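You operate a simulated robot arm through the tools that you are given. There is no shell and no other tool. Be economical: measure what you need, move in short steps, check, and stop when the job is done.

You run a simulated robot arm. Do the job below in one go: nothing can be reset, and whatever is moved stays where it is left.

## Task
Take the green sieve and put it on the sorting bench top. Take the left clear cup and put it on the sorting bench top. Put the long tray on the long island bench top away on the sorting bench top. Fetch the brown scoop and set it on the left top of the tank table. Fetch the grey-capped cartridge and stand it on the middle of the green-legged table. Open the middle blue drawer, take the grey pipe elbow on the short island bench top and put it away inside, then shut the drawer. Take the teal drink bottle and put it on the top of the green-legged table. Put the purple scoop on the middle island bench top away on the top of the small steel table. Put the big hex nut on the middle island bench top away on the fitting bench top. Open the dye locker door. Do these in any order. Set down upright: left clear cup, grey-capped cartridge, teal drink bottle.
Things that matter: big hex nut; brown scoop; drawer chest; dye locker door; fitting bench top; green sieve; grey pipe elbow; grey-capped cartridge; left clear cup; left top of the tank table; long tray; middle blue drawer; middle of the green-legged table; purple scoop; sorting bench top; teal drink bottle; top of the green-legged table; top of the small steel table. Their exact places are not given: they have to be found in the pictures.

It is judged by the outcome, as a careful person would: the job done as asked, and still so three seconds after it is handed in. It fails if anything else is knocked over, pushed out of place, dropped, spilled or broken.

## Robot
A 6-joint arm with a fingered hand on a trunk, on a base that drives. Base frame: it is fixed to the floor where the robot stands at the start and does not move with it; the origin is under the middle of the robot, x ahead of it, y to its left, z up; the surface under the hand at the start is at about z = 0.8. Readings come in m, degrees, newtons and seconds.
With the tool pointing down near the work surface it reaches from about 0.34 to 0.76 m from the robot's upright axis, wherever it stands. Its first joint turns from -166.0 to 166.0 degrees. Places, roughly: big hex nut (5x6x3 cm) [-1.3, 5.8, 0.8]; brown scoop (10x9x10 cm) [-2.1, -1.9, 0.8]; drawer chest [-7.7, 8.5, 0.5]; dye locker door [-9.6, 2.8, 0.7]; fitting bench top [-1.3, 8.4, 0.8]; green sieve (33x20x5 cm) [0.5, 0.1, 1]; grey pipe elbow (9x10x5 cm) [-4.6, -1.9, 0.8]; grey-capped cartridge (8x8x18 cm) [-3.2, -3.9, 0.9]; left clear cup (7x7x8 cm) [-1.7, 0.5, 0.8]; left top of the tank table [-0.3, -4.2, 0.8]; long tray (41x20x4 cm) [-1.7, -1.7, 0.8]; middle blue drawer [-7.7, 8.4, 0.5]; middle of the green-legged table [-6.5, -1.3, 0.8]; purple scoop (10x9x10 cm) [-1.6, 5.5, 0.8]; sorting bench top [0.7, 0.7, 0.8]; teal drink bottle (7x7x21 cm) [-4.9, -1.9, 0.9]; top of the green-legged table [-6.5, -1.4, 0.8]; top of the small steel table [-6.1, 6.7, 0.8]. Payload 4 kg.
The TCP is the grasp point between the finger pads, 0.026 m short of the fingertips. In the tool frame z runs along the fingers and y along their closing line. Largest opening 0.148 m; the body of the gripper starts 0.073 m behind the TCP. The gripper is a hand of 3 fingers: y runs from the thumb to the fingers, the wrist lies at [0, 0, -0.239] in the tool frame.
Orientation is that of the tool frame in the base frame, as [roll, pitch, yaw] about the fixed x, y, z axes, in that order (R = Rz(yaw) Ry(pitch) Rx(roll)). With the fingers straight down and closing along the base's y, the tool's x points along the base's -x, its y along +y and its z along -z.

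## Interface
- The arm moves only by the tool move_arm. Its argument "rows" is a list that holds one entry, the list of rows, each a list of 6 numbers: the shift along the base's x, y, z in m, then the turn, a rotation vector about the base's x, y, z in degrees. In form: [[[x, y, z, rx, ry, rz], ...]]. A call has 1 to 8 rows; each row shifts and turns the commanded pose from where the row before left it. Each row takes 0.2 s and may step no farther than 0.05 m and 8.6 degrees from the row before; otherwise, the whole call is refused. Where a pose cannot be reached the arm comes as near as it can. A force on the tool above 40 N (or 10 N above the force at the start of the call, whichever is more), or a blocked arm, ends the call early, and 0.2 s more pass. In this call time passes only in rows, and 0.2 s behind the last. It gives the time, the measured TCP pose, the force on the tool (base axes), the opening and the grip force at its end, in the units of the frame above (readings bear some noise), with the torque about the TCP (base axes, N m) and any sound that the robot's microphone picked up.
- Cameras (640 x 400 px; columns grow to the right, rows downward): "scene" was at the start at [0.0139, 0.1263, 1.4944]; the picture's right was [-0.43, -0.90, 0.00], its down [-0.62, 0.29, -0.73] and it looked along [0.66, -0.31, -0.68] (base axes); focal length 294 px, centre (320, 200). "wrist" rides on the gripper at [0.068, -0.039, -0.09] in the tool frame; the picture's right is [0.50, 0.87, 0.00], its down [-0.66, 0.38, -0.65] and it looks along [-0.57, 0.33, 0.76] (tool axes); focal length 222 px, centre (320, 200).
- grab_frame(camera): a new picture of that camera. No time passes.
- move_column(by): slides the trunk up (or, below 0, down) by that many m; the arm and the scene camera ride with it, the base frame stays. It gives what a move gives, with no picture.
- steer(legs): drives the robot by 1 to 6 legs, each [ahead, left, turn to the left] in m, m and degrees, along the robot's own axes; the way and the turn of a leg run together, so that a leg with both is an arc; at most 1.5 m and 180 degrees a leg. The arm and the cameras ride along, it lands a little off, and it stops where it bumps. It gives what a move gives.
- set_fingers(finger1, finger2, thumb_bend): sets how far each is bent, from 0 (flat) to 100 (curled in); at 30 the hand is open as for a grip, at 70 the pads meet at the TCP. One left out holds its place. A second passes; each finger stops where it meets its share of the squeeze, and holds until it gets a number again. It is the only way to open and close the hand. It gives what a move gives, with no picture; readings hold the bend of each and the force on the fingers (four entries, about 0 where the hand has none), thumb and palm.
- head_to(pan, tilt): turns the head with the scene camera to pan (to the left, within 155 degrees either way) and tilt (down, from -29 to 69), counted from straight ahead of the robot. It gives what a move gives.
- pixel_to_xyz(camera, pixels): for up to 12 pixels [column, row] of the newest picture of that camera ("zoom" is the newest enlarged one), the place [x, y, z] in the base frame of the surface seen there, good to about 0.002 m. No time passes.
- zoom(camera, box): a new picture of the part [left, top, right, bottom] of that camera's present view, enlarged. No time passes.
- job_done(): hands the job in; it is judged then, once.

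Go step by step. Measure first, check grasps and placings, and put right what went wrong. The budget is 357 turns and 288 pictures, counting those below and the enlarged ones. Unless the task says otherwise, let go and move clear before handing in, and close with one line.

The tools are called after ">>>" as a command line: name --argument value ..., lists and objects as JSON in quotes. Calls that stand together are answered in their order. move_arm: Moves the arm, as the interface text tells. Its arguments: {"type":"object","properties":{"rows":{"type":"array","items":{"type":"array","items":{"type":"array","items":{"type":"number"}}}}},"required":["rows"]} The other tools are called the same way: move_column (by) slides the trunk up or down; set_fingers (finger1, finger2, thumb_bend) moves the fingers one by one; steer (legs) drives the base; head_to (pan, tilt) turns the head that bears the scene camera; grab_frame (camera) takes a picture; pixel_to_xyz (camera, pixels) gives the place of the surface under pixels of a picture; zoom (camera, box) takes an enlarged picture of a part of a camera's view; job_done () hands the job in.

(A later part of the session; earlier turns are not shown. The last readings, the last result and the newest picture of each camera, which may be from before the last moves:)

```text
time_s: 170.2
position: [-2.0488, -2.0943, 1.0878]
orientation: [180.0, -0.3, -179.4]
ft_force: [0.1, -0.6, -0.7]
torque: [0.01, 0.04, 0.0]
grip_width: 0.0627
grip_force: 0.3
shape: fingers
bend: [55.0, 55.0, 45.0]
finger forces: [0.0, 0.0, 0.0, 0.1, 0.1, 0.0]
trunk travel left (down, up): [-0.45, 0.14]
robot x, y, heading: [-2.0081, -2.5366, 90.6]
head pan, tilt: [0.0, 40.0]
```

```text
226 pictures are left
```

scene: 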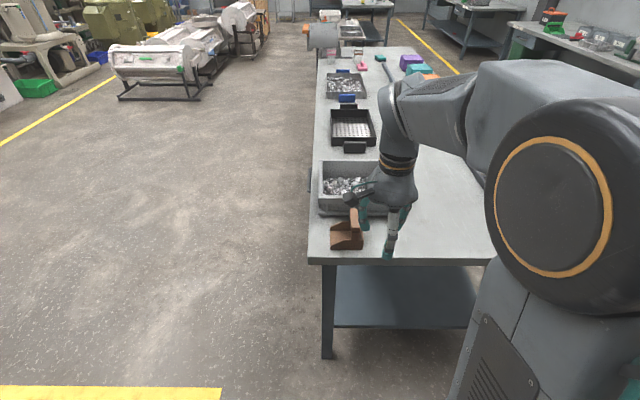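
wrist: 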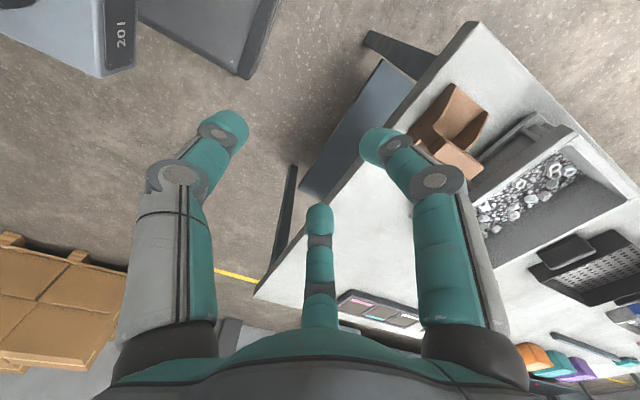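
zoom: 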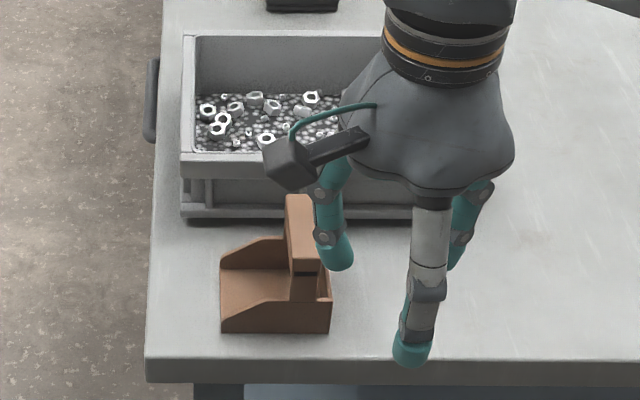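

The scoop has an arched handle bar along y at x≈-2.073, top z≈0.898. I turn the hand 90° to close along x and move above it.

>>> move_arm --rows '[[[0, 0, 0, 0, 0, 8.2], [0, 0, 0, 0, 0, 8.2], [0, 0, 0, 0, 0, 8.2], [0, 0, 0, 0, 0, 8.2], [0, 0, 0, 0, 0, 8.2], [-0.005, 0.03, 0, 0, 0, 8.2], [-0.005, 0.03, 0, 0, 0, 8.2], [-0.005, 0.03, 0, 0, 0, 8.2]]]'

>>> move_arm --rows '[[[-0.005, 0.045, 0, 0, 0, 8.2], [-0.005, 0.045, 0, 0, 0, 8.2], [0, 0.042, 0, 0, 0, 7.8], [0, 0, -0.05, 0, 0, 0], [0, 0, -0.05, 0, 0, 0]]]'

>>> grab_frame --camera "wrist"

>>> grab_frame --camera "scene"

```text
time_s: 172.0
position: [-2.0647, -2.0068, 1.0903]
orientation: [179.9, -0.3, -113.6]
ft_force: [0.2, -0.4, -0.2]
torque: [0.02, -0.01, 0.0]
grip_width: 0.0625
grip_force: 0.0
shape: fingers
bend: [55.0, 55.0, 45.0]
finger forces: [0.0, 0.0, 0.1, 0.0, 0.0, 0.0]
trunk travel left (down, up): [-0.45, 0.14]
robot x, y, heading: [-2.0069, -2.5358, 90.7]
head pan, tilt: [0.0, 40.0]
```

```text
time_s: 173.2
position: [-2.0741, -1.8774, 0.9886]
orientation: [179.9, -0.4, -89.5]
ft_force: [-0.6, 0.5, 0.6]
torque: [0.03, 0.02, 0.0]
grip_width: 0.0625
grip_force: 0.1
shape: fingers
bend: [55.0, 55.0, 45.0]
finger forces: [0.0, 0.1, 0.0, 0.0, 0.1, 0.0]
trunk travel left (down, up): [-0.45, 0.14]
robot x, y, heading: [-2.0093, -2.5354, 90.9]
head pan, tilt: [0.0, 40.0]
```

```text
225 pictures are left
```

wrist: 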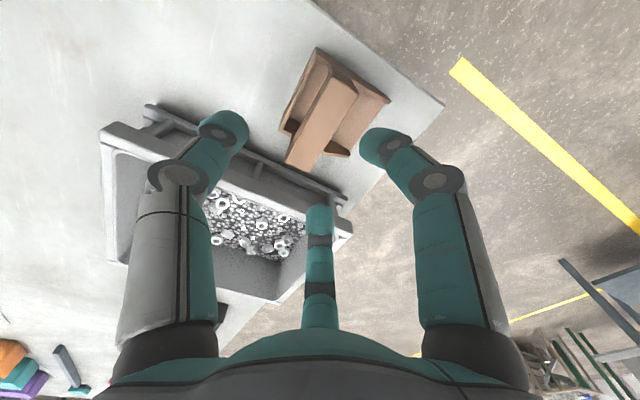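

```text
224 pictures are left
```

scene: 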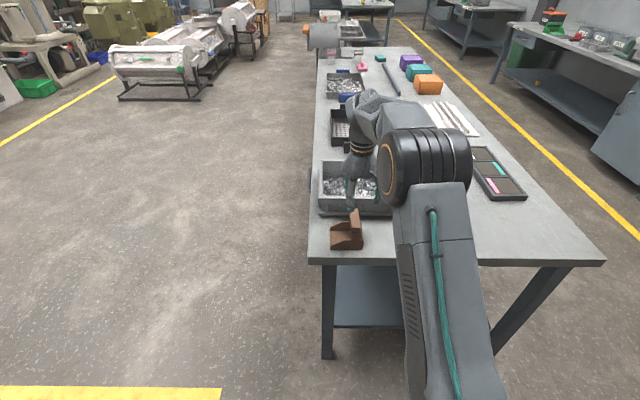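

>>> pixel_to_xyz --camera "wrist" --pixels '[[325, 115], [310, 105], [340, 120], [353, 88], [300, 145], [300, 160], [335, 78], [285, 128], [345, 155], [385, 98]]'

>>> zoom --camera "wrist" --box '[240, 30, 440, 200]'

```text
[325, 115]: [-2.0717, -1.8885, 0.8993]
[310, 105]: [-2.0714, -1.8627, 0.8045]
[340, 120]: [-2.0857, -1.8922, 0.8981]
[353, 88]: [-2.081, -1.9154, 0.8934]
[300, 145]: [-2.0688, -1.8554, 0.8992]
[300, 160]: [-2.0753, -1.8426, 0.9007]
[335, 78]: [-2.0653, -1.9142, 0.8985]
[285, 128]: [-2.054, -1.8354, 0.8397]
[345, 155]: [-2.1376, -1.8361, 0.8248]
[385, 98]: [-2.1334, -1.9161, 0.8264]
```

```text
2.35 times, centred on (340, 115) of wrist
```

zoom: 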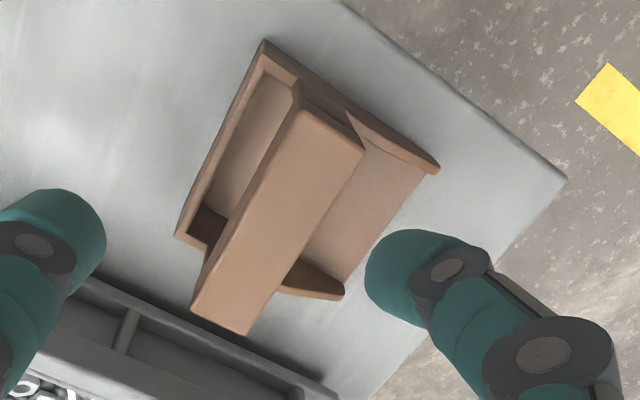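

The bar is centred under the hand (x -2.0745, y -1.876). I lower and close on it.

>>> set_fingers --finger1 45 --finger2 45 --thumb_bend 45

>>> move_arm --rows '[[[0, 0, -0.05, 0, 0, 0], [0, 0, -0.03, 0, 0, 0], [0, 0, -0.023, 0, 0, 0]]]'

>>> set_fingers --finger1 75 --finger2 75 --thumb_bend 75

>>> move_arm --rows '[[[0, 0, 0.02, 0, 0, 0], [0, 0, 0.03, 0, 0, 0], [0, 0, 0.04, 0, 0, 0], [0, -0.02, 0.04, 0, 0, 0]]]'

>>> grab_frame --camera "wrist"

>>> grab_frame --camera "scene"

```text
time_s: 174.2
position: [-2.0746, -1.8766, 0.9888]
orientation: [180.0, -0.2, -89.5]
ft_force: [1.2, 0.7, 0.5]
torque: [-0.02, 0.03, -0.01]
grip_width: 0.0782
grip_force: 0.1
shape: fingers
bend: [45.0, 45.0, 45.0]
finger forces: [0.0, 0.1, 0.0, 0.1, 0.1, 0.1]
trunk travel left (down, up): [-0.45, 0.14]
robot x, y, heading: [-2.0093, -2.5374, 90.8]
head pan, tilt: [0.0, 40.0]
```

```text
time_s: 175.0
position: [-2.0749, -1.8775, 0.8841]
orientation: [-179.9, -0.3, -89.5]
ft_force: [0.9, -0.5, 0.0]
torque: [0.0, 0.01, -0.02]
grip_width: 0.0785
grip_force: 0.0
shape: fingers
bend: [45.0, 45.0, 45.0]
finger forces: [0.0, 0.0, 0.1, 0.1, 0.0, 0.0]
trunk travel left (down, up): [-0.45, 0.14]
robot x, y, heading: [-2.0069, -2.536, 90.8]
head pan, tilt: [0.0, 40.0]
```

```text
time_s: 176.0
position: [-2.0776, -1.877, 0.8863]
orientation: [180.0, -0.2, -89.5]
ft_force: [0.0, 0.4, -1.3]
torque: [-0.01, 0.0, 0.0]
grip_width: 0.0083
grip_force: 15.9
shape: fingers
bend: [73.0, 73.0, 66.0]
finger forces: [9.3, 9.3, 0.1, 0.1, 13.4, 0.0]
trunk travel left (down, up): [-0.45, 0.14]
robot x, y, heading: [-2.0084, -2.5373, 90.7]
head pan, tilt: [0.0, 40.0]
```

```text
time_s: 177.0
position: [-2.0746, -1.8962, 1.0157]
orientation: [-180.0, -0.4, -89.5]
ft_force: [0.7, 0.6, -1.8]
torque: [-0.03, -0.02, -0.01]
grip_width: 0.0078
grip_force: 15.4
shape: fingers
bend: [73.0, 73.0, 66.0]
finger forces: [9.4, 9.5, 0.1, 0.1, 13.1, 0.1]
trunk travel left (down, up): [-0.45, 0.14]
robot x, y, heading: [-2.0086, -2.5304, 90.7]
head pan, tilt: [0.0, 40.0]
```

```text
222 pictures are left
```

wrist: 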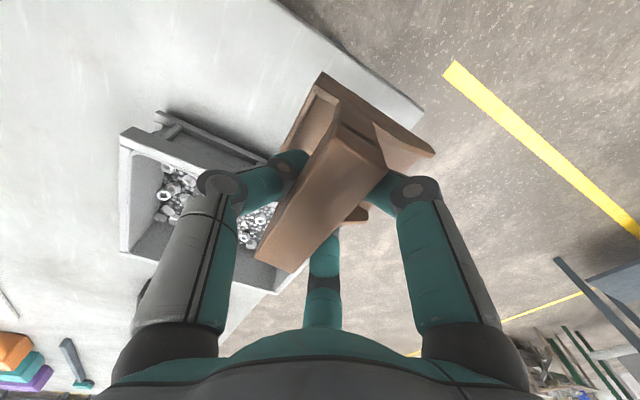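

```text
221 pictures are left
```

scene: 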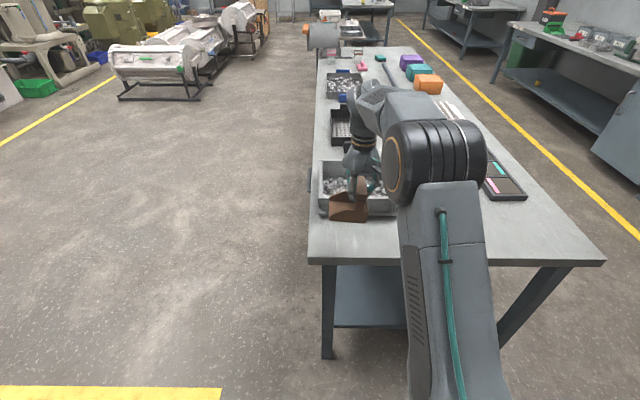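

The scoop is held level. I retract and turn to face the tank wall.

>>> move_arm --rows '[[[0, -0.04, 0.02, 0, 0, 0], [0, -0.04, 0.02, 0, 0, 0], [0, -0.04, 0.02, 0, 0, 0], [0, -0.04, 0.02, 0, 0, 0], [0, -0.04, 0.02, 0, 0, 0]]]'

>>> steer --legs '[[-0.15, 0, 0], [0, 0, -175]]'

>>> head_to --pan 30 --tilt 25

>>> grab_frame --camera "scene"

```text
time_s: 178.2
position: [-2.0723, -2.0972, 1.1153]
orientation: [180.0, -0.2, -89.5]
ft_force: [0.7, 0.5, -1.0]
torque: [-0.01, 0.0, 0.02]
grip_width: 0.0079
grip_force: 16.0
shape: fingers
bend: [73.0, 73.0, 66.0]
finger forces: [9.5, 9.3, 0.0, 0.1, 12.9, 0.0]
trunk travel left (down, up): [-0.45, 0.14]
robot x, y, heading: [-2.006, -2.5359, 90.6]
head pan, tilt: [0.0, 40.0]
```

```text
time_s: 186.8
position: [-1.9302, -3.1188, 1.1149]
orientation: [180.0, -0.3, 92.2]
ft_force: [0.3, 0.2, -0.2]
torque: [-0.03, 0.02, 0.0]
grip_width: 0.0076
grip_force: 10.8
shape: fingers
bend: [73.0, 73.0, 66.0]
finger forces: [4.5, 4.7, 0.0, 0.0, 12.2, 0.0]
trunk travel left (down, up): [-0.45, 0.14]
robot x, y, heading: [-2.0056, -2.6847, -87.8]
head pan, tilt: [0.0, 40.0]
```

```text
time_s: 187.8
position: [-1.9305, -3.119, 1.1148]
orientation: [-180.0, -0.3, 92.2]
ft_force: [-0.4, -0.3, -0.6]
torque: [0.0, 0.0, 0.0]
grip_width: 0.0078
grip_force: 10.8
shape: fingers
bend: [73.0, 73.0, 66.0]
finger forces: [4.5, 4.6, 0.0, 0.0, 12.4, 0.0]
trunk travel left (down, up): [-0.45, 0.14]
robot x, y, heading: [-2.0067, -2.6833, -87.8]
head pan, tilt: [30.0, 25.0]
```

```text
220 pictures are left
```

scene: 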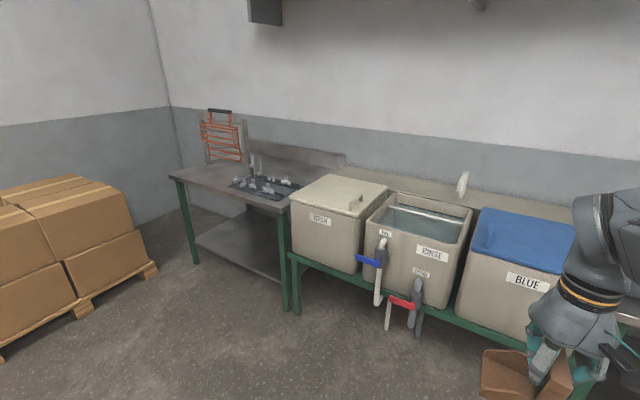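

>>> pixel_to_xyz --camera "scene" --pixels '[[175, 177], [282, 206], [230, 200], [200, 175], [240, 168], [270, 187], [300, 180], [213, 190], [285, 305], [80, 190]]'

>>> zoom --camera "scene" --box '[150, 90, 350, 220]'

>>> grab_frame --camera "wrist"

```text
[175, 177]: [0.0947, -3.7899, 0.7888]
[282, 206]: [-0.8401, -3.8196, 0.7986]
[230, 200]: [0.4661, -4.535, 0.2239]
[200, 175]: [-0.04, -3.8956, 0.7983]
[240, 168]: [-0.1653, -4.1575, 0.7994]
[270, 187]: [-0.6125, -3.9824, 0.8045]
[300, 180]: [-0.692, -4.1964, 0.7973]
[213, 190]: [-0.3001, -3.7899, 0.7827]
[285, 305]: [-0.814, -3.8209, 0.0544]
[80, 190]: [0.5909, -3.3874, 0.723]
```

```text
3.08 times, centred on (250, 155) of scene
```

zoom: 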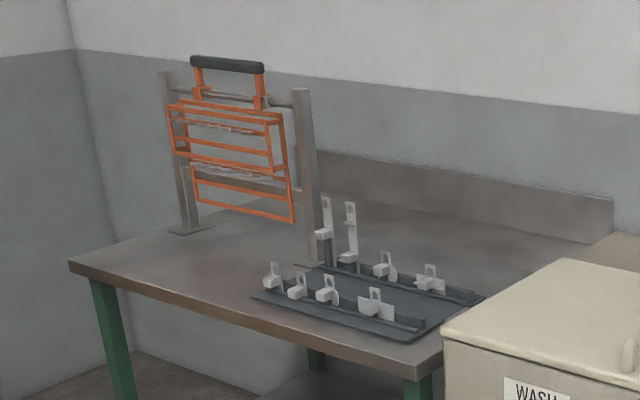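

```text
218 pictures are left
```

wrist: 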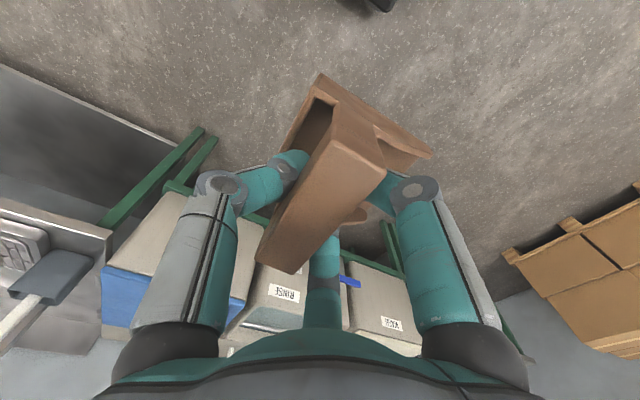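

>>> pixel_to_xyz --camera "scene" --pixels '[[155, 265], [80, 310], [145, 230], [85, 290], [122, 190], [228, 185], [5, 345]]'

>>> steer --legs '[[0, 1.4, -2], [0, 0.3, 0]]'

>>> head_to --pan 0 --tilt 38

>>> grab_frame --camera "scene"

```text
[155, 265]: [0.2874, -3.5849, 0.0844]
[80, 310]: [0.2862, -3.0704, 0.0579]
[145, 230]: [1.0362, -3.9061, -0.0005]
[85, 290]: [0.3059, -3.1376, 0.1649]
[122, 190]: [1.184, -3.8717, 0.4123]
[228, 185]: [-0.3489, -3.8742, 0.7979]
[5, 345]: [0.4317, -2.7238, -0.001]
```

```text
time_s: 196.4
position: [-0.2413, -3.082, 1.114]
orientation: [179.9, -0.2, 90.0]
ft_force: [0.6, -0.2, -1.0]
torque: [0.0, -0.05, -0.01]
grip_width: 0.0075
grip_force: 10.2
shape: fingers
bend: [73.0, 73.0, 66.0]
finger forces: [4.4, 4.7, 0.0, 0.1, 12.4, 0.1]
trunk travel left (down, up): [-0.45, 0.14]
robot x, y, heading: [-0.3, -2.6427, -89.8]
head pan, tilt: [30.0, 25.0]
```

```text
time_s: 197.4
position: [-0.2412, -3.082, 1.115]
orientation: [180.0, -0.3, 90.2]
ft_force: [-0.8, 0.1, -1.2]
torque: [-0.02, 0.0, 0.0]
grip_width: 0.0078
grip_force: 11.0
shape: fingers
bend: [73.0, 73.0, 66.0]
finger forces: [4.4, 4.7, 0.1, 0.0, 12.3, 0.0]
trunk travel left (down, up): [-0.45, 0.14]
robot x, y, heading: [-0.3026, -2.6411, -89.6]
head pan, tilt: [0.0, 38.0]
```

```text
217 pictures are left
```

scene: 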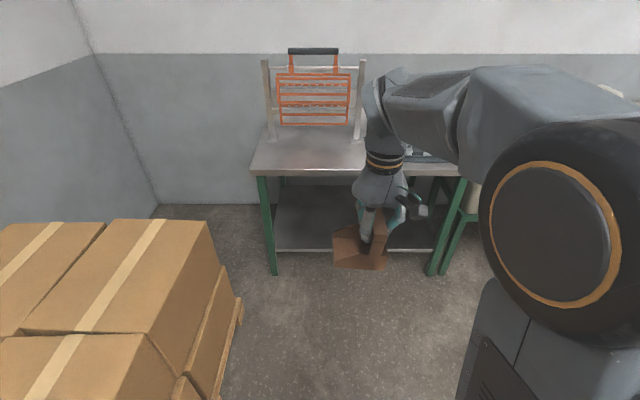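

The pallet's edge is at x≈0.29; I drive straight ahead 0.68 m at x≈-0.30.

>>> steer --legs '[[0.68, 0, 0]]'

>>> head_to --pan 15 --tilt 45

>>> grab_frame --camera "scene"

```text
time_s: 201.1
position: [-0.2406, -3.7616, 1.115]
orientation: [180.0, -0.4, 89.9]
ft_force: [-0.5, -0.4, -1.7]
torque: [0.0, 0.01, 0.0]
grip_width: 0.0078
grip_force: 11.0
shape: fingers
bend: [73.0, 73.0, 66.0]
finger forces: [4.5, 4.7, 0.0, 0.0, 12.4, 0.0]
trunk travel left (down, up): [-0.45, 0.14]
robot x, y, heading: [-0.297, -3.3223, -89.5]
head pan, tilt: [0.0, 38.0]
```

```text
time_s: 201.9
position: [-0.2398, -3.7602, 1.1141]
orientation: [179.9, -0.3, 90.0]
ft_force: [0.7, -0.5, -1.1]
torque: [-0.01, 0.03, -0.01]
grip_width: 0.0077
grip_force: 11.0
shape: fingers
bend: [73.0, 73.0, 66.0]
finger forces: [4.6, 4.7, 0.0, 0.0, 12.4, 0.1]
trunk travel left (down, up): [-0.45, 0.14]
robot x, y, heading: [-0.302, -3.3248, -89.8]
head pan, tilt: [15.0, 45.0]
```

```text
216 pictures are left
```

scene: 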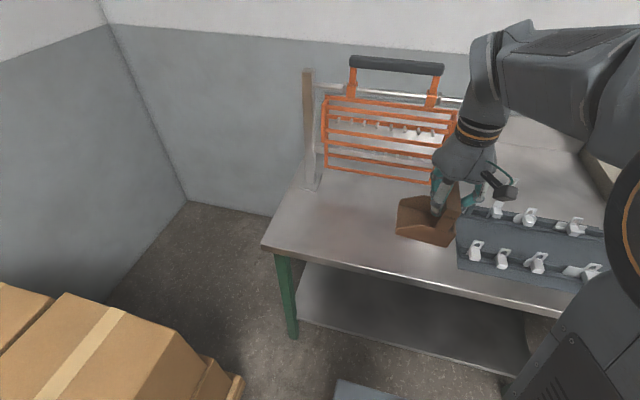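

>>> pixel_to_xyz --camera "scene" --pixels '[[350, 215], [330, 170], [430, 184], [315, 188], [265, 243], [457, 268], [460, 240], [380, 200]]'

```text
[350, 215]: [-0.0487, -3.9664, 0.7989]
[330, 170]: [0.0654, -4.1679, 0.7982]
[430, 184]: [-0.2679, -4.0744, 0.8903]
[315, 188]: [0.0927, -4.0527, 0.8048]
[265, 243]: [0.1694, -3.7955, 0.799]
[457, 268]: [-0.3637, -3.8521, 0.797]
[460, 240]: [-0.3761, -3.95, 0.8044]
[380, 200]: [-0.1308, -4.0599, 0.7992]
```

>>> move_arm --rows '[[[0.026, -0.034, 0, 0, 0, 0], [0.026, -0.034, 0, 0, 0, 0], [0.026, -0.034, 0, 0, 0, 0], [0.026, -0.034, 0, 0, 0, 0], [0.026, -0.034, 0, 0, 0, 0], [0, 0, -0.05, 0, 0, 0], [0, 0, -0.05, 0, 0, 0], [0, 0, -0.05, 0, 0, 0]]]'

>>> grab_frame --camera "scene"

>>> grab_frame --camera "wrist"

```text
time_s: 203.7
position: [-0.1058, -3.9303, 0.9638]
orientation: [180.0, -0.4, 89.9]
ft_force: [-0.5, 0.6, -1.6]
torque: [-0.02, -0.01, -0.04]
grip_width: 0.0074
grip_force: 11.5
shape: fingers
bend: [73.0, 73.0, 66.0]
finger forces: [5.0, 5.1, 0.1, 0.0, 12.2, 0.0]
trunk travel left (down, up): [-0.45, 0.14]
robot x, y, heading: [-0.2963, -3.3204, -89.8]
head pan, tilt: [15.0, 45.0]
```

```text
215 pictures are left
```

scene: 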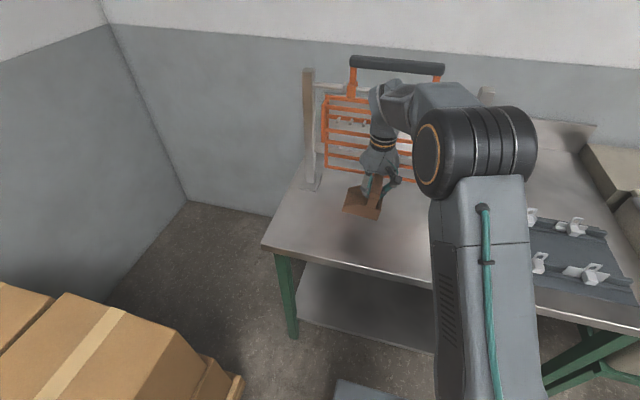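

```text
214 pictures are left
```

wrist: 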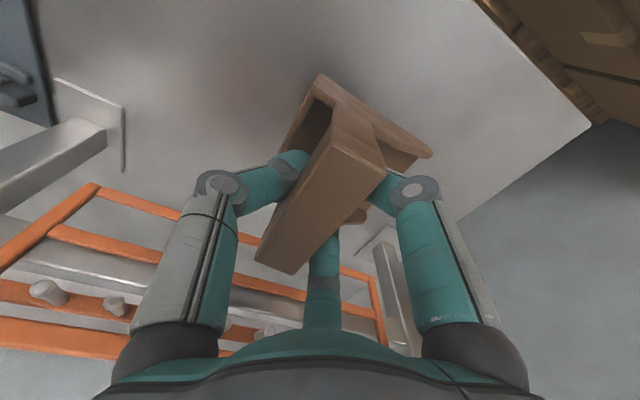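

>>> move_arm --rows '[[[0, 0.015, -0.035, 0, 0, 0], [0, 0, -0.025, 0, 0, 0], [0, 0, -0.012, 0, 0, 0], [0, 0, -0.004, 0, 0, 0]]]'

>>> grab_frame --camera "wrist"

```text
time_s: 204.7
position: [-0.1095, -3.9152, 0.8882]
orientation: [179.9, -0.3, 89.9]
ft_force: [-0.6, 0.7, -0.7]
torque: [-0.02, -0.01, 0.01]
grip_width: 0.0074
grip_force: 11.1
shape: fingers
bend: [73.0, 73.0, 66.0]
finger forces: [5.1, 5.2, 0.0, 0.0, 12.2, 0.0]
trunk travel left (down, up): [-0.45, 0.14]
robot x, y, heading: [-0.2982, -3.3234, -90.2]
head pan, tilt: [15.0, 45.0]
```

```text
213 pictures are left
```

wrist: 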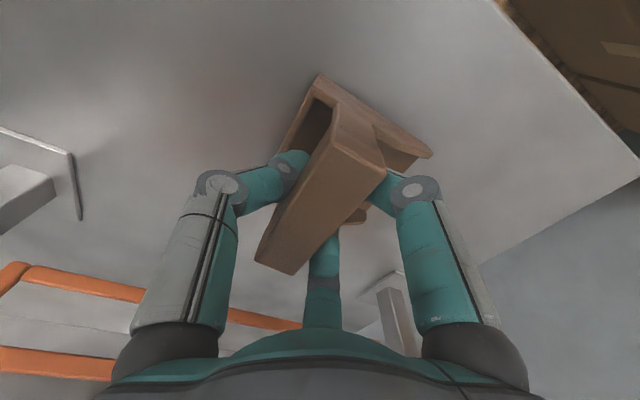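

>>> move_arm --rows '[[[0, 0, -0.003, 0, 0, 0], [0, 0, -0.002, 0, 0, 0]]]'

>>> set_fingers --finger1 55 --finger2 55 --thumb_bend 50

>>> grab_frame --camera "wrist"

```text
time_s: 205.3
position: [-0.1095, -3.9151, 0.8837]
orientation: [-179.9, -0.3, 90.1]
ft_force: [0.5, 0.5, -2.1]
torque: [-0.05, 0.0, 0.0]
grip_width: 0.0073
grip_force: 11.3
shape: fingers
bend: [73.0, 73.0, 66.0]
finger forces: [5.1, 5.2, 0.0, 0.1, 12.2, 0.0]
trunk travel left (down, up): [-0.45, 0.14]
robot x, y, heading: [-0.3027, -3.3219, -89.8]
head pan, tilt: [15.0, 45.0]
```

```text
time_s: 206.3
position: [-0.1098, -3.9149, 0.8832]
orientation: [-180.0, -0.2, 90.0]
ft_force: [0.4, 0.2, -0.1]
torque: [-0.01, 0.02, 0.01]
grip_width: 0.0535
grip_force: 0.1
shape: fingers
bend: [55.0, 55.0, 50.0]
finger forces: [0.1, 0.0, 0.0, 0.1, 0.0, 0.0]
trunk travel left (down, up): [-0.45, 0.14]
robot x, y, heading: [-0.3012, -3.3217, -89.9]
head pan, tilt: [15.0, 45.0]
```

```text
212 pictures are left
```

wrist: 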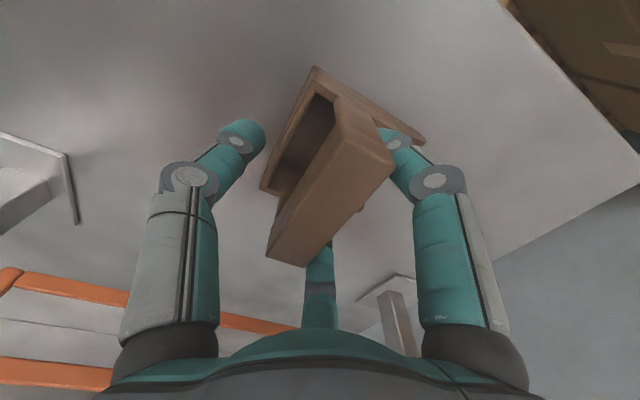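

>>> set_fingers --finger1 45 --finger2 45 --thumb_bend 45

>>> move_arm --rows '[[[0, 0, 0.03, 0, 0, 0], [0, 0, 0.05, 0, 0, 0], [0, 0, 0.05, 0, 0, 0], [0, 0, 0.05, 0, 0, 0], [0, 0.03, 0.03, 0, 0, 0], [0, 0.04, 0.02, 0, 0, 0], [0, 0.05, 0, 0, 0, 0], [0, 0.05, 0, 0, 0, 0]]]'

>>> grab_frame --camera "scene"

```text
time_s: 207.3
position: [-0.1094, -3.9151, 0.8839]
orientation: [-180.0, -0.2, 89.9]
ft_force: [-0.9, -0.2, -1.0]
torque: [-0.01, -0.01, -0.02]
grip_width: 0.0783
grip_force: 0.1
shape: fingers
bend: [45.0, 45.0, 45.0]
finger forces: [0.0, 0.0, 0.0, 0.0, 0.1, 0.1]
trunk travel left (down, up): [-0.45, 0.14]
robot x, y, heading: [-0.2991, -3.3202, -89.8]
head pan, tilt: [15.0, 45.0]
```

```text
time_s: 209.1
position: [-0.1073, -3.7498, 1.1115]
orientation: [-179.9, -0.3, 89.9]
ft_force: [0.3, 0.1, -0.3]
torque: [-0.01, 0.0, 0.02]
grip_width: 0.0781
grip_force: 0.0
shape: fingers
bend: [45.0, 45.0, 45.0]
finger forces: [0.0, 0.0, 0.1, 0.0, 0.0, 0.1]
trunk travel left (down, up): [-0.45, 0.14]
robot x, y, heading: [-0.3004, -3.3242, -90.0]
head pan, tilt: [15.0, 45.0]
```

```text
211 pictures are left
```

scene: 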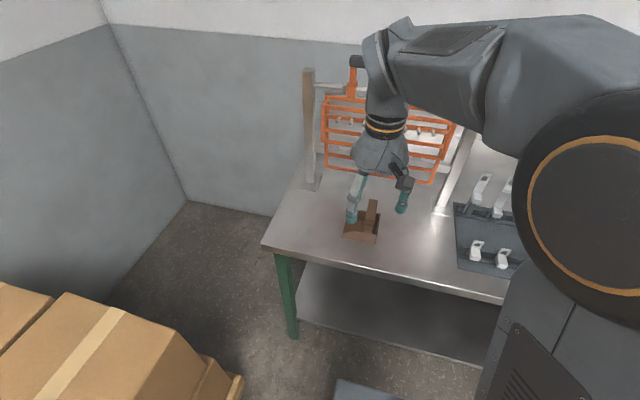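

The scoop rests on the left of the tank table. Next: the grey-capped cartridge at about (-3.2,-3.9); I back off and strafe right.

>>> steer --legs '[[-0.5, 0, 0], [0, -1.45, 0], [0, -1.35, 0]]'

>>> head_to --pan 0 --tilt 40

>>> grab_frame --camera "scene"

```text
time_s: 225.0
position: [-2.8854, -3.1814, 1.1107]
orientation: [-180.0, -0.2, 86.0]
ft_force: [-0.9, -0.1, -0.7]
torque: [-0.01, -0.03, -0.01]
grip_width: 0.0782
grip_force: 0.0
shape: fingers
bend: [45.0, 45.0, 45.0]
finger forces: [0.1, 0.0, 0.0, 0.1, 0.0, 0.0]
trunk travel left (down, up): [-0.45, 0.14]
robot x, y, heading: [-3.0452, -2.7415, -94.1]
head pan, tilt: [15.0, 45.0]
```

```text
time_s: 225.8
position: [-2.886, -3.1808, 1.1118]
orientation: [-180.0, -0.3, 85.9]
ft_force: [-0.4, -0.4, 0.6]
torque: [-0.01, 0.01, -0.01]
grip_width: 0.0782
grip_force: 0.0
shape: fingers
bend: [45.0, 45.0, 45.0]
finger forces: [0.0, 0.0, 0.0, 0.0, 0.0, 0.0]
trunk travel left (down, up): [-0.45, 0.14]
robot x, y, heading: [-3.0452, -2.7435, -94.0]
head pan, tilt: [0.0, 40.0]
```

```text
210 pictures are left
```

scene: 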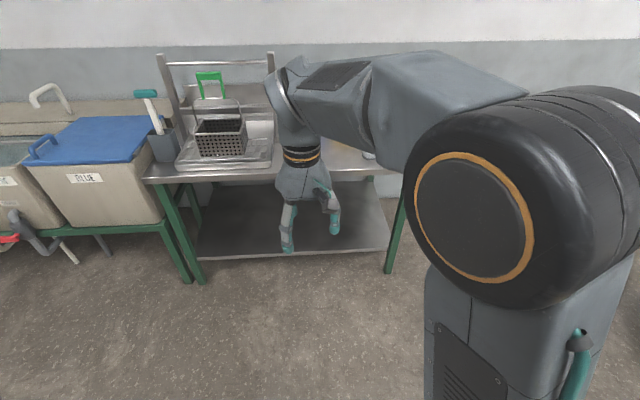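

>>> steer --legs '[[0, -0.35, 4]]'

>>> head_to --pan 10 --tilt 40

>>> grab_frame --camera "scene"

```text
time_s: 228.0
position: [-3.2003, -3.1574, 1.1103]
orientation: [-180.0, -0.3, 90.1]
ft_force: [-0.1, 0.4, -0.9]
torque: [-0.06, -0.02, 0.01]
grip_width: 0.078
grip_force: 0.1
shape: fingers
bend: [45.0, 45.0, 45.0]
finger forces: [0.0, 0.0, 0.0, 0.1, 0.0, 0.0]
trunk travel left (down, up): [-0.45, 0.14]
robot x, y, heading: [-3.3926, -2.7305, -89.8]
head pan, tilt: [0.0, 40.0]
```

```text
time_s: 228.8
position: [-3.1992, -3.1574, 1.1109]
orientation: [180.0, -0.4, 90.0]
ft_force: [0.5, 0.0, 0.5]
torque: [-0.02, 0.01, 0.0]
grip_width: 0.0786
grip_force: 0.1
shape: fingers
bend: [45.0, 45.0, 45.0]
finger forces: [0.0, 0.0, 0.0, 0.0, 0.0, 0.0]
trunk travel left (down, up): [-0.45, 0.14]
robot x, y, heading: [-3.392, -2.7299, -89.7]
head pan, tilt: [10.0, 40.0]
```

```text
209 pictures are left
```

scene: 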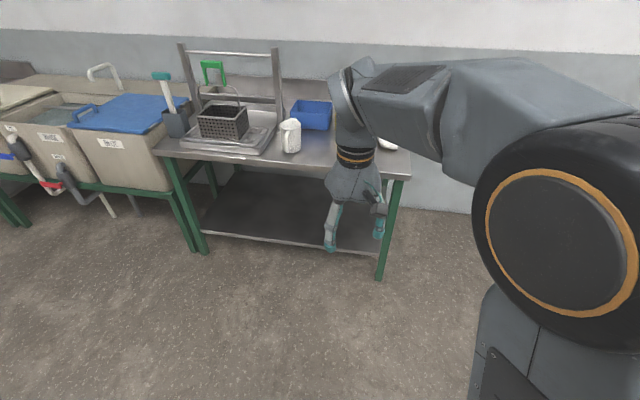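

>>> pixel_to_xyz --camera "scene" --pixels '[[290, 150], [385, 146], [290, 130], [400, 172], [300, 168]]'

>>> move_arm --rows '[[[-0.05, 0, 0, 0, 0, 0], [-0.05, 0, 0, 0, 0, 0], [-0.05, 0, 0, 0, 0, 0], [-0.05, 0, 0, 0, 0, 0], [-0.05, 0, 0, 0, 0, 0], [-0.05, 0, 0, 0, 0, 0]]]'

>>> grab_frame --camera "scene"

```text
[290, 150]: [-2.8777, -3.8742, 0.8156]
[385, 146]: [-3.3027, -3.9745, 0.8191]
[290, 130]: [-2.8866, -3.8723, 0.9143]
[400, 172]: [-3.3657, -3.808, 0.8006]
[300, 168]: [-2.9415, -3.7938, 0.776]
```

```text
time_s: 230.2
position: [-3.5002, -3.1556, 1.1118]
orientation: [180.0, -0.3, 90.2]
ft_force: [0.7, -0.5, -1.2]
torque: [-0.05, -0.02, -0.02]
grip_width: 0.0782
grip_force: 0.0
shape: fingers
bend: [45.0, 45.0, 45.0]
finger forces: [0.0, 0.0, 0.1, 0.0, 0.1, 0.0]
trunk travel left (down, up): [-0.45, 0.14]
robot x, y, heading: [-3.3878, -2.7283, -89.1]
head pan, tilt: [10.0, 40.0]
```

```text
208 pictures are left
```

scene: 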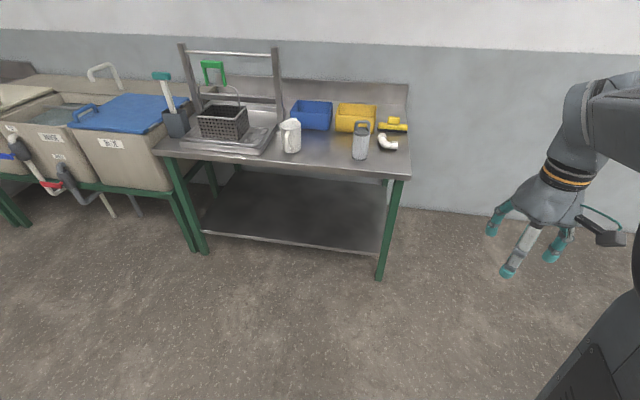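

>>> zoom --camera "scene" --box '[270, 90, 420, 190]'

>>> pixel_to_xyz --camera "scene" --pixels '[[360, 157], [360, 140], [353, 145], [367, 145], [361, 124], [380, 145], [353, 127], [369, 127]]'

```text
4.00 times, centred on (345, 140) of scene
```

zoom: 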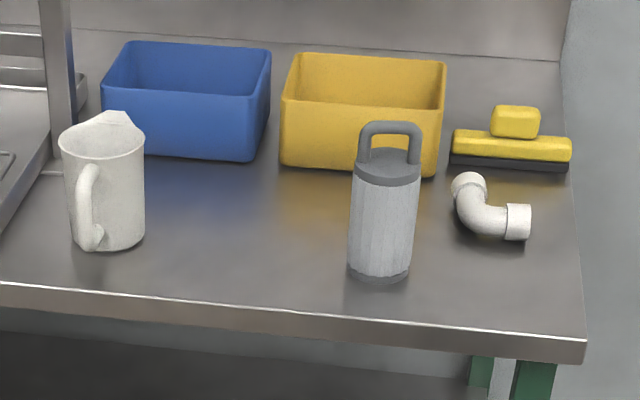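

```text
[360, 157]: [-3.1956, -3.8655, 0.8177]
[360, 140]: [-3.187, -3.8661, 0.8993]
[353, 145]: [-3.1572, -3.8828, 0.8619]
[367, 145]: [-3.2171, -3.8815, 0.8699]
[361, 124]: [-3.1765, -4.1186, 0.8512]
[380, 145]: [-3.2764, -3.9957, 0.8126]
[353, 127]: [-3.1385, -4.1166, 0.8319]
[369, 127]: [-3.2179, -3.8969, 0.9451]
```

The cartridge (zoom (383,230)) stands at about (-3.19,-3.90), top of its loop handle near z≈0.98. I drive closer.

>>> steer --legs '[[0.57, 0.05, -0.5]]'

>>> set_fingers --finger1 30 --finger2 30 --thumb_bend 30

>>> head_to --pan 10 --tilt 48

>>> grab_frame --camera "scene"

>>> zoom --camera "scene" --box '[240, 100, 440, 225]'

```text
time_s: 233.4
position: [-3.4485, -3.7208, 1.111]
orientation: [180.0, -0.3, 89.9]
ft_force: [-0.7, 0.1, 0.4]
torque: [0.01, -0.02, 0.01]
grip_width: 0.0783
grip_force: 0.0
shape: fingers
bend: [45.0, 45.0, 45.0]
finger forces: [0.0, 0.0, 0.0, 0.0, 0.0, 0.0]
trunk travel left (down, up): [-0.45, 0.14]
robot x, y, heading: [-3.3349, -3.2971, -90.1]
head pan, tilt: [10.0, 40.0]
```

```text
time_s: 234.4
position: [-3.4473, -3.7205, 1.1108]
orientation: [-180.0, -0.3, 89.9]
ft_force: [0.6, 0.1, -1.0]
torque: [0.04, -0.01, -0.02]
grip_width: 0.1265
grip_force: 0.1
shape: fingers
bend: [30.0, 30.0, 30.0]
finger forces: [0.0, 0.0, 0.0, 0.0, 0.0, 0.0]
trunk travel left (down, up): [-0.45, 0.14]
robot x, y, heading: [-3.339, -3.2985, -90.1]
head pan, tilt: [10.0, 40.0]
```

```text
time_s: 235.1
position: [-3.4472, -3.7206, 1.1109]
orientation: [-180.0, -0.2, 90.0]
ft_force: [-0.4, -0.5, 0.1]
torque: [-0.03, -0.02, 0.01]
grip_width: 0.1264
grip_force: 0.0
shape: fingers
bend: [30.0, 30.0, 30.0]
finger forces: [0.0, 0.0, 0.0, 0.0, 0.0, 0.0]
trunk travel left (down, up): [-0.45, 0.14]
robot x, y, heading: [-3.3405, -3.2945, -90.0]
head pan, tilt: [10.0, 48.0]
```

```text
206 pictures are left
```

scene: 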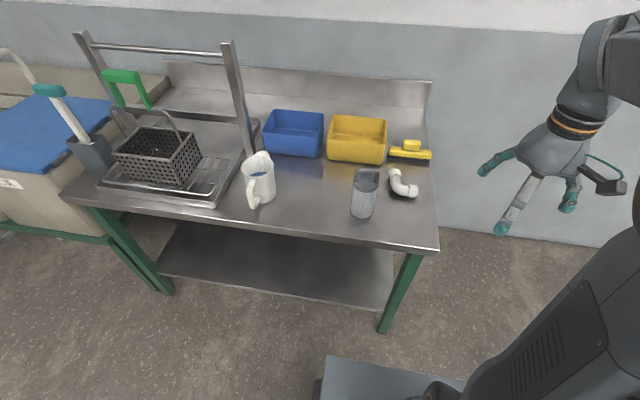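

```text
3.20 times, centred on (340, 162) of scene
```

zoom: 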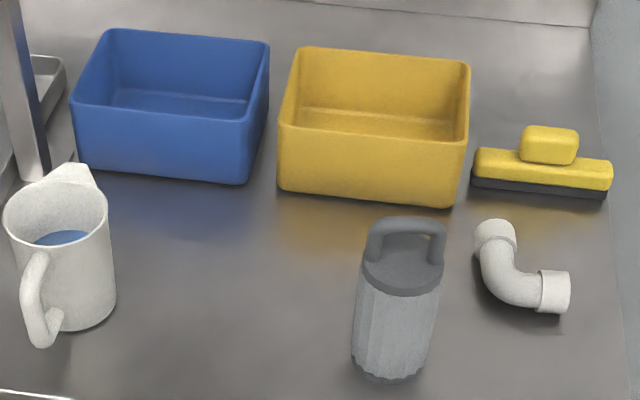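

>>> pixel_to_xyz --camera "zoom" --pixels '[[362, 272], [443, 282], [395, 290], [405, 225], [375, 240], [437, 240], [405, 262], [356, 330], [432, 340], [390, 350], [520, 285], [365, 195]]'

```text
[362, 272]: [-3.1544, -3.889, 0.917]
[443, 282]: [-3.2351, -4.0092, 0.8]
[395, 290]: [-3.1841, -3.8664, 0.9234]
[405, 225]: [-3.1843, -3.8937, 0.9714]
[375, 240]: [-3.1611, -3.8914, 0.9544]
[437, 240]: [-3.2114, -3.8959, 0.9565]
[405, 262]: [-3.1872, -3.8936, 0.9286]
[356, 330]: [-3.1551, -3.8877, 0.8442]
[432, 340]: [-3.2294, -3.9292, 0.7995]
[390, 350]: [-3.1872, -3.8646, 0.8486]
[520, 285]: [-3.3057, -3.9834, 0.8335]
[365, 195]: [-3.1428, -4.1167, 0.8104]
```

Cartridge centre (-3.187,-3.900), cap top z≈0.929. I move over it and check from the wrist.

>>> move_arm --rows '[[[0.037, -0.0257, 0, 0, 0, 0], [0.037, -0.0257, 0, 0, 0, 0], [0.037, -0.0257, 0, 0, 0, 0], [0.037, -0.0257, 0, 0, 0, 0], [0.037, -0.0257, 0, 0, 0, 0], [0.037, -0.0257, 0, 0, 0, 0], [0.038, -0.0257, 0, 0, 0, 0], [0, 0, -0.04, 0, 0, 0]]]'

>>> grab_frame --camera "wrist"

>>> pixel_to_xyz --camera "wrist" --pixels '[[320, 160], [300, 140], [340, 140], [320, 120], [320, 180]]'

```text
time_s: 236.9
position: [-3.1877, -3.9025, 1.0717]
orientation: [-180.0, -0.3, 90.0]
ft_force: [-0.1, 0.2, -0.1]
torque: [0.02, 0.01, -0.02]
grip_width: 0.1268
grip_force: 0.0
shape: fingers
bend: [30.0, 30.0, 30.0]
finger forces: [0.0, 0.0, 0.1, 0.1, 0.0, 0.0]
trunk travel left (down, up): [-0.45, 0.14]
robot x, y, heading: [-3.3386, -3.299, -90.0]
head pan, tilt: [10.0, 48.0]
```

```text
204 pictures are left
```

wrist: 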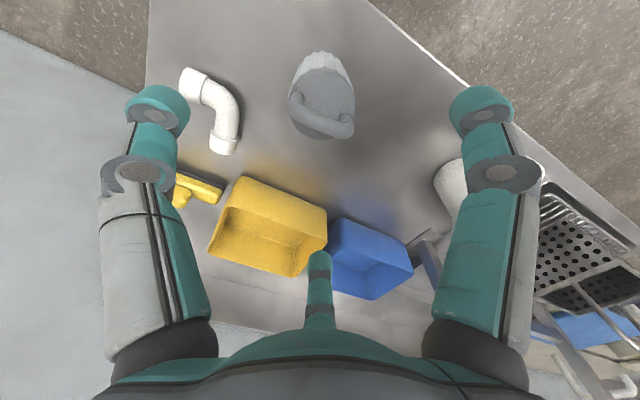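

```text
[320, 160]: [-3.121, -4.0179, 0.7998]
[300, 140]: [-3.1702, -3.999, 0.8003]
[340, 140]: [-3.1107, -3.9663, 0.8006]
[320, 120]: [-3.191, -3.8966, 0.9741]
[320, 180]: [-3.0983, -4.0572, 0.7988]
```

Aligned. I descend to z≈0.915 and close on the cap/body.

>>> move_arm --rows '[[[0, 0.002, -0.05, 0, 0, 0], [0, 0, -0.05, 0, 0, 0], [0, 0, -0.035, 0, 0, 0], [0, 0, -0.02, 0, 0, 0]]]'

>>> grab_frame --camera "wrist"

>>> set_fingers --finger1 65 --finger2 65 --thumb_bend 65

>>> grab_frame --camera "wrist"

```text
time_s: 237.9
position: [-3.1867, -3.9023, 0.9176]
orientation: [-180.0, -0.3, 89.9]
ft_force: [0.1, -0.4, 0.2]
torque: [-0.02, 0.03, -0.04]
grip_width: 0.1268
grip_force: 0.1
shape: fingers
bend: [30.0, 30.0, 30.0]
finger forces: [0.0, 0.0, 0.1, 0.1, 0.0, 0.0]
trunk travel left (down, up): [-0.45, 0.14]
robot x, y, heading: [-3.3408, -3.2942, -89.7]
head pan, tilt: [10.0, 48.0]
```

```text
203 pictures are left
```

wrist: 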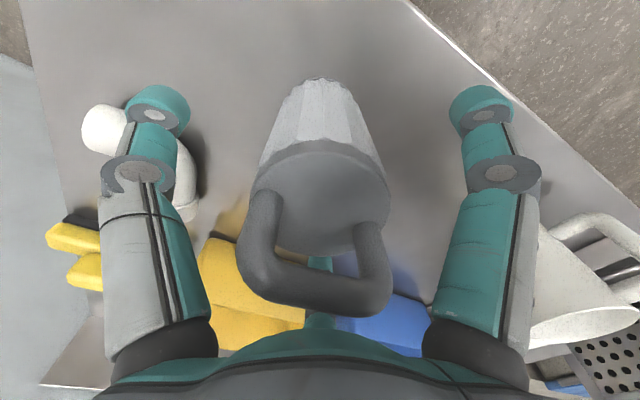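

```text
time_s: 238.9
position: [-3.1863, -3.9005, 0.9168]
orientation: [180.0, -0.3, 89.9]
ft_force: [-0.2, -0.6, 0.2]
torque: [-0.01, 0.05, -0.03]
grip_width: 0.0535
grip_force: 17.4
shape: fingers
bend: [52.0, 52.0, 56.0]
finger forces: [10.6, 10.8, 0.0, 0.0, 13.4, 0.0]
trunk travel left (down, up): [-0.45, 0.14]
robot x, y, heading: [-3.3363, -3.2955, -90.1]
head pan, tilt: [10.0, 48.0]
```

```text
202 pictures are left
```

wrist: 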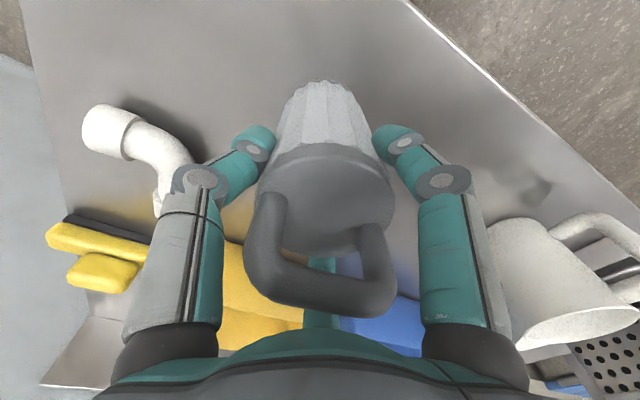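

Gripped at 17 N. I lift straight up and retract.

>>> move_arm --rows '[[[0, 0, 0.02, 0, 0, 0], [0, 0, 0.04, 0, 0, 0], [0, 0, 0.05, 0, 0, 0], [0, 0, 0.05, 0, 0, 0], [-0.01, 0.04, 0.01, 0, 0, 0], [-0.01, 0.04, 0.01, 0, 0, 0], [-0.01, 0.04, 0.01, 0, 0, 0], [-0.01, 0.04, 0.01, 0, 0, 0]]]'

>>> grab_frame --camera "wrist"

>>> grab_frame --camera "scene"

```text
time_s: 240.7
position: [-3.2328, -3.7381, 1.1184]
orientation: [179.9, -0.3, 89.9]
ft_force: [0.5, 0.2, -2.4]
torque: [0.0, 0.06, 0.01]
grip_width: 0.0535
grip_force: 17.1
shape: fingers
bend: [52.0, 52.0, 56.0]
finger forces: [10.5, 10.7, 0.1, 0.1, 13.0, 0.1]
trunk travel left (down, up): [-0.45, 0.14]
robot x, y, heading: [-3.3353, -3.2994, -89.8]
head pan, tilt: [10.0, 48.0]
```

```text
201 pictures are left
```

wrist: 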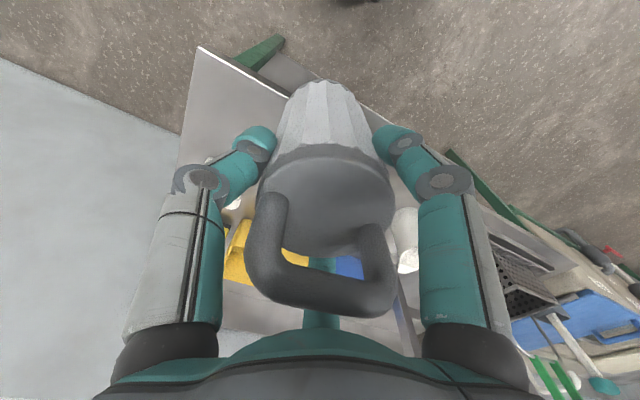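

```text
200 pictures are left
```

scene: 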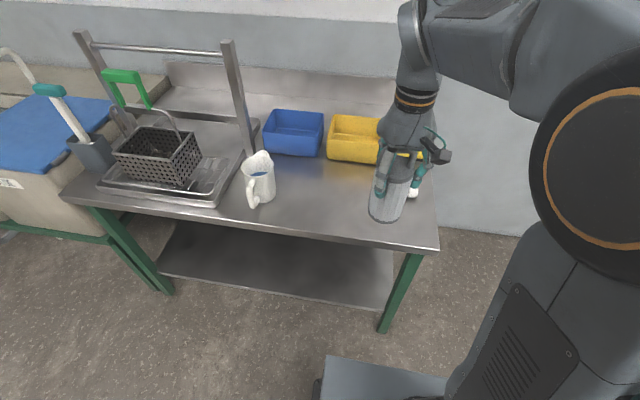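

I back off, turn to face −x and look at the way to the green-legged table.

>>> steer --legs '[[-0.3, 0, 0], [0, 0, -90]]'

>>> head_to --pan -15 --tilt 25

>>> grab_frame --camera "scene"

```text
time_s: 246.4
position: [-3.7751, -3.1338, 1.1174]
orientation: [180.0, -0.4, 4.0]
ft_force: [-0.3, 0.2, -1.8]
torque: [0.0, 0.0, -0.03]
grip_width: 0.0528
grip_force: 16.1
shape: fingers
bend: [52.0, 52.0, 56.0]
finger forces: [10.0, 10.8, 0.1, 0.0, 12.8, 0.0]
trunk travel left (down, up): [-0.45, 0.14]
robot x, y, heading: [-3.342, -2.9964, -175.9]
head pan, tilt: [10.0, 48.0]
```

```text
time_s: 247.3
position: [-3.7736, -3.1347, 1.1162]
orientation: [179.9, -0.3, 4.0]
ft_force: [0.9, 0.0, -2.6]
torque: [0.03, -0.02, -0.01]
grip_width: 0.0533
grip_force: 17.1
shape: fingers
bend: [52.0, 52.0, 56.0]
finger forces: [9.9, 10.8, 0.0, 0.1, 12.8, 0.1]
trunk travel left (down, up): [-0.45, 0.14]
robot x, y, heading: [-3.3439, -2.9939, -175.8]
head pan, tilt: [-15.0, 25.0]
```

```text
199 pictures are left
```

scene: 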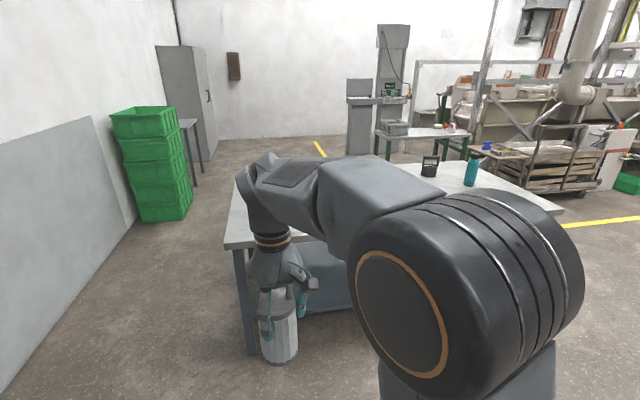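

>>> pixel_to_xyz --camera "scene" --pixels '[[225, 245], [235, 190], [560, 212], [430, 175], [470, 185], [190, 205], [380, 130], [470, 135], [400, 155], [415, 133]]'

>>> zoom --camera "scene" --box '[320, 80, 560, 220]'

```text
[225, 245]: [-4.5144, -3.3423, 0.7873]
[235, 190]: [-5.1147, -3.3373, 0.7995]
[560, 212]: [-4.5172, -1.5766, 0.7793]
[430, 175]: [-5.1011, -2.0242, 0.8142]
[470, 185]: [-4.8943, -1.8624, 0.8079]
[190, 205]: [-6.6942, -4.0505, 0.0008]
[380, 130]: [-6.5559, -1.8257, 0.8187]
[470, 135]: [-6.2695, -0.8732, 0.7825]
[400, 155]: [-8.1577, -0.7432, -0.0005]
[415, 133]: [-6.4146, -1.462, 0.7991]
```

```text
2.67 times, centred on (440, 150) of scene
```

zoom: 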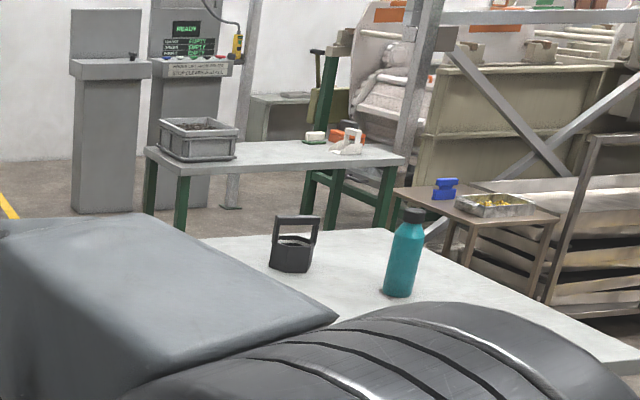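

The short island spans x −4.5…−5.3, y −3.36…−1.57. I strafe along the aisle to y≈-1.0, then look ahead.

>>> steer --legs '[[0, -1.0, -4], [0, -1.0, 0]]'

>>> head_to --pan 0 --tilt 25

>>> grab_frame --camera "scene"

```text
time_s: 257.3
position: [-3.7792, -1.0645, 1.1168]
orientation: [-179.9, -0.4, -3.7]
ft_force: [-0.6, -0.5, -2.8]
torque: [0.0, 0.01, 0.05]
grip_width: 0.0528
grip_force: 16.6
shape: fingers
bend: [52.0, 52.0, 56.0]
finger forces: [10.0, 10.9, 0.1, 0.1, 12.8, 0.1]
trunk travel left (down, up): [-0.45, 0.14]
robot x, y, heading: [-3.3326, -0.9844, 176.2]
head pan, tilt: [-15.0, 25.0]
```

```text
time_s: 258.1
position: [-3.7795, -1.065, 1.1171]
orientation: [-180.0, -0.3, -3.8]
ft_force: [-0.1, -0.1, -0.9]
torque: [0.01, -0.01, -0.01]
grip_width: 0.0531
grip_force: 16.9
shape: fingers
bend: [52.0, 52.0, 56.0]
finger forces: [10.0, 10.9, 0.1, 0.0, 12.8, 0.0]
trunk travel left (down, up): [-0.45, 0.14]
robot x, y, heading: [-3.3275, -0.9872, 176.3]
head pan, tilt: [0.0, 25.0]
```

```text
197 pictures are left
```

scene: 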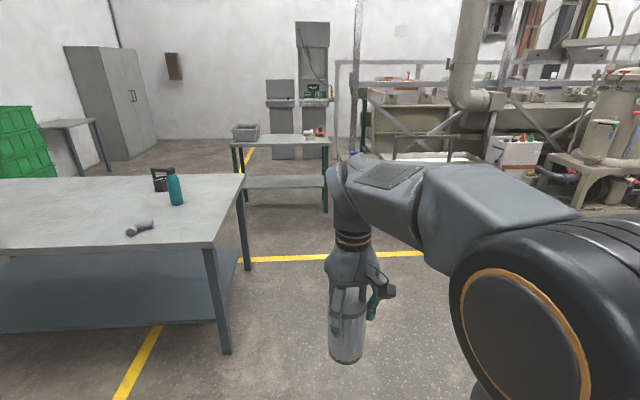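

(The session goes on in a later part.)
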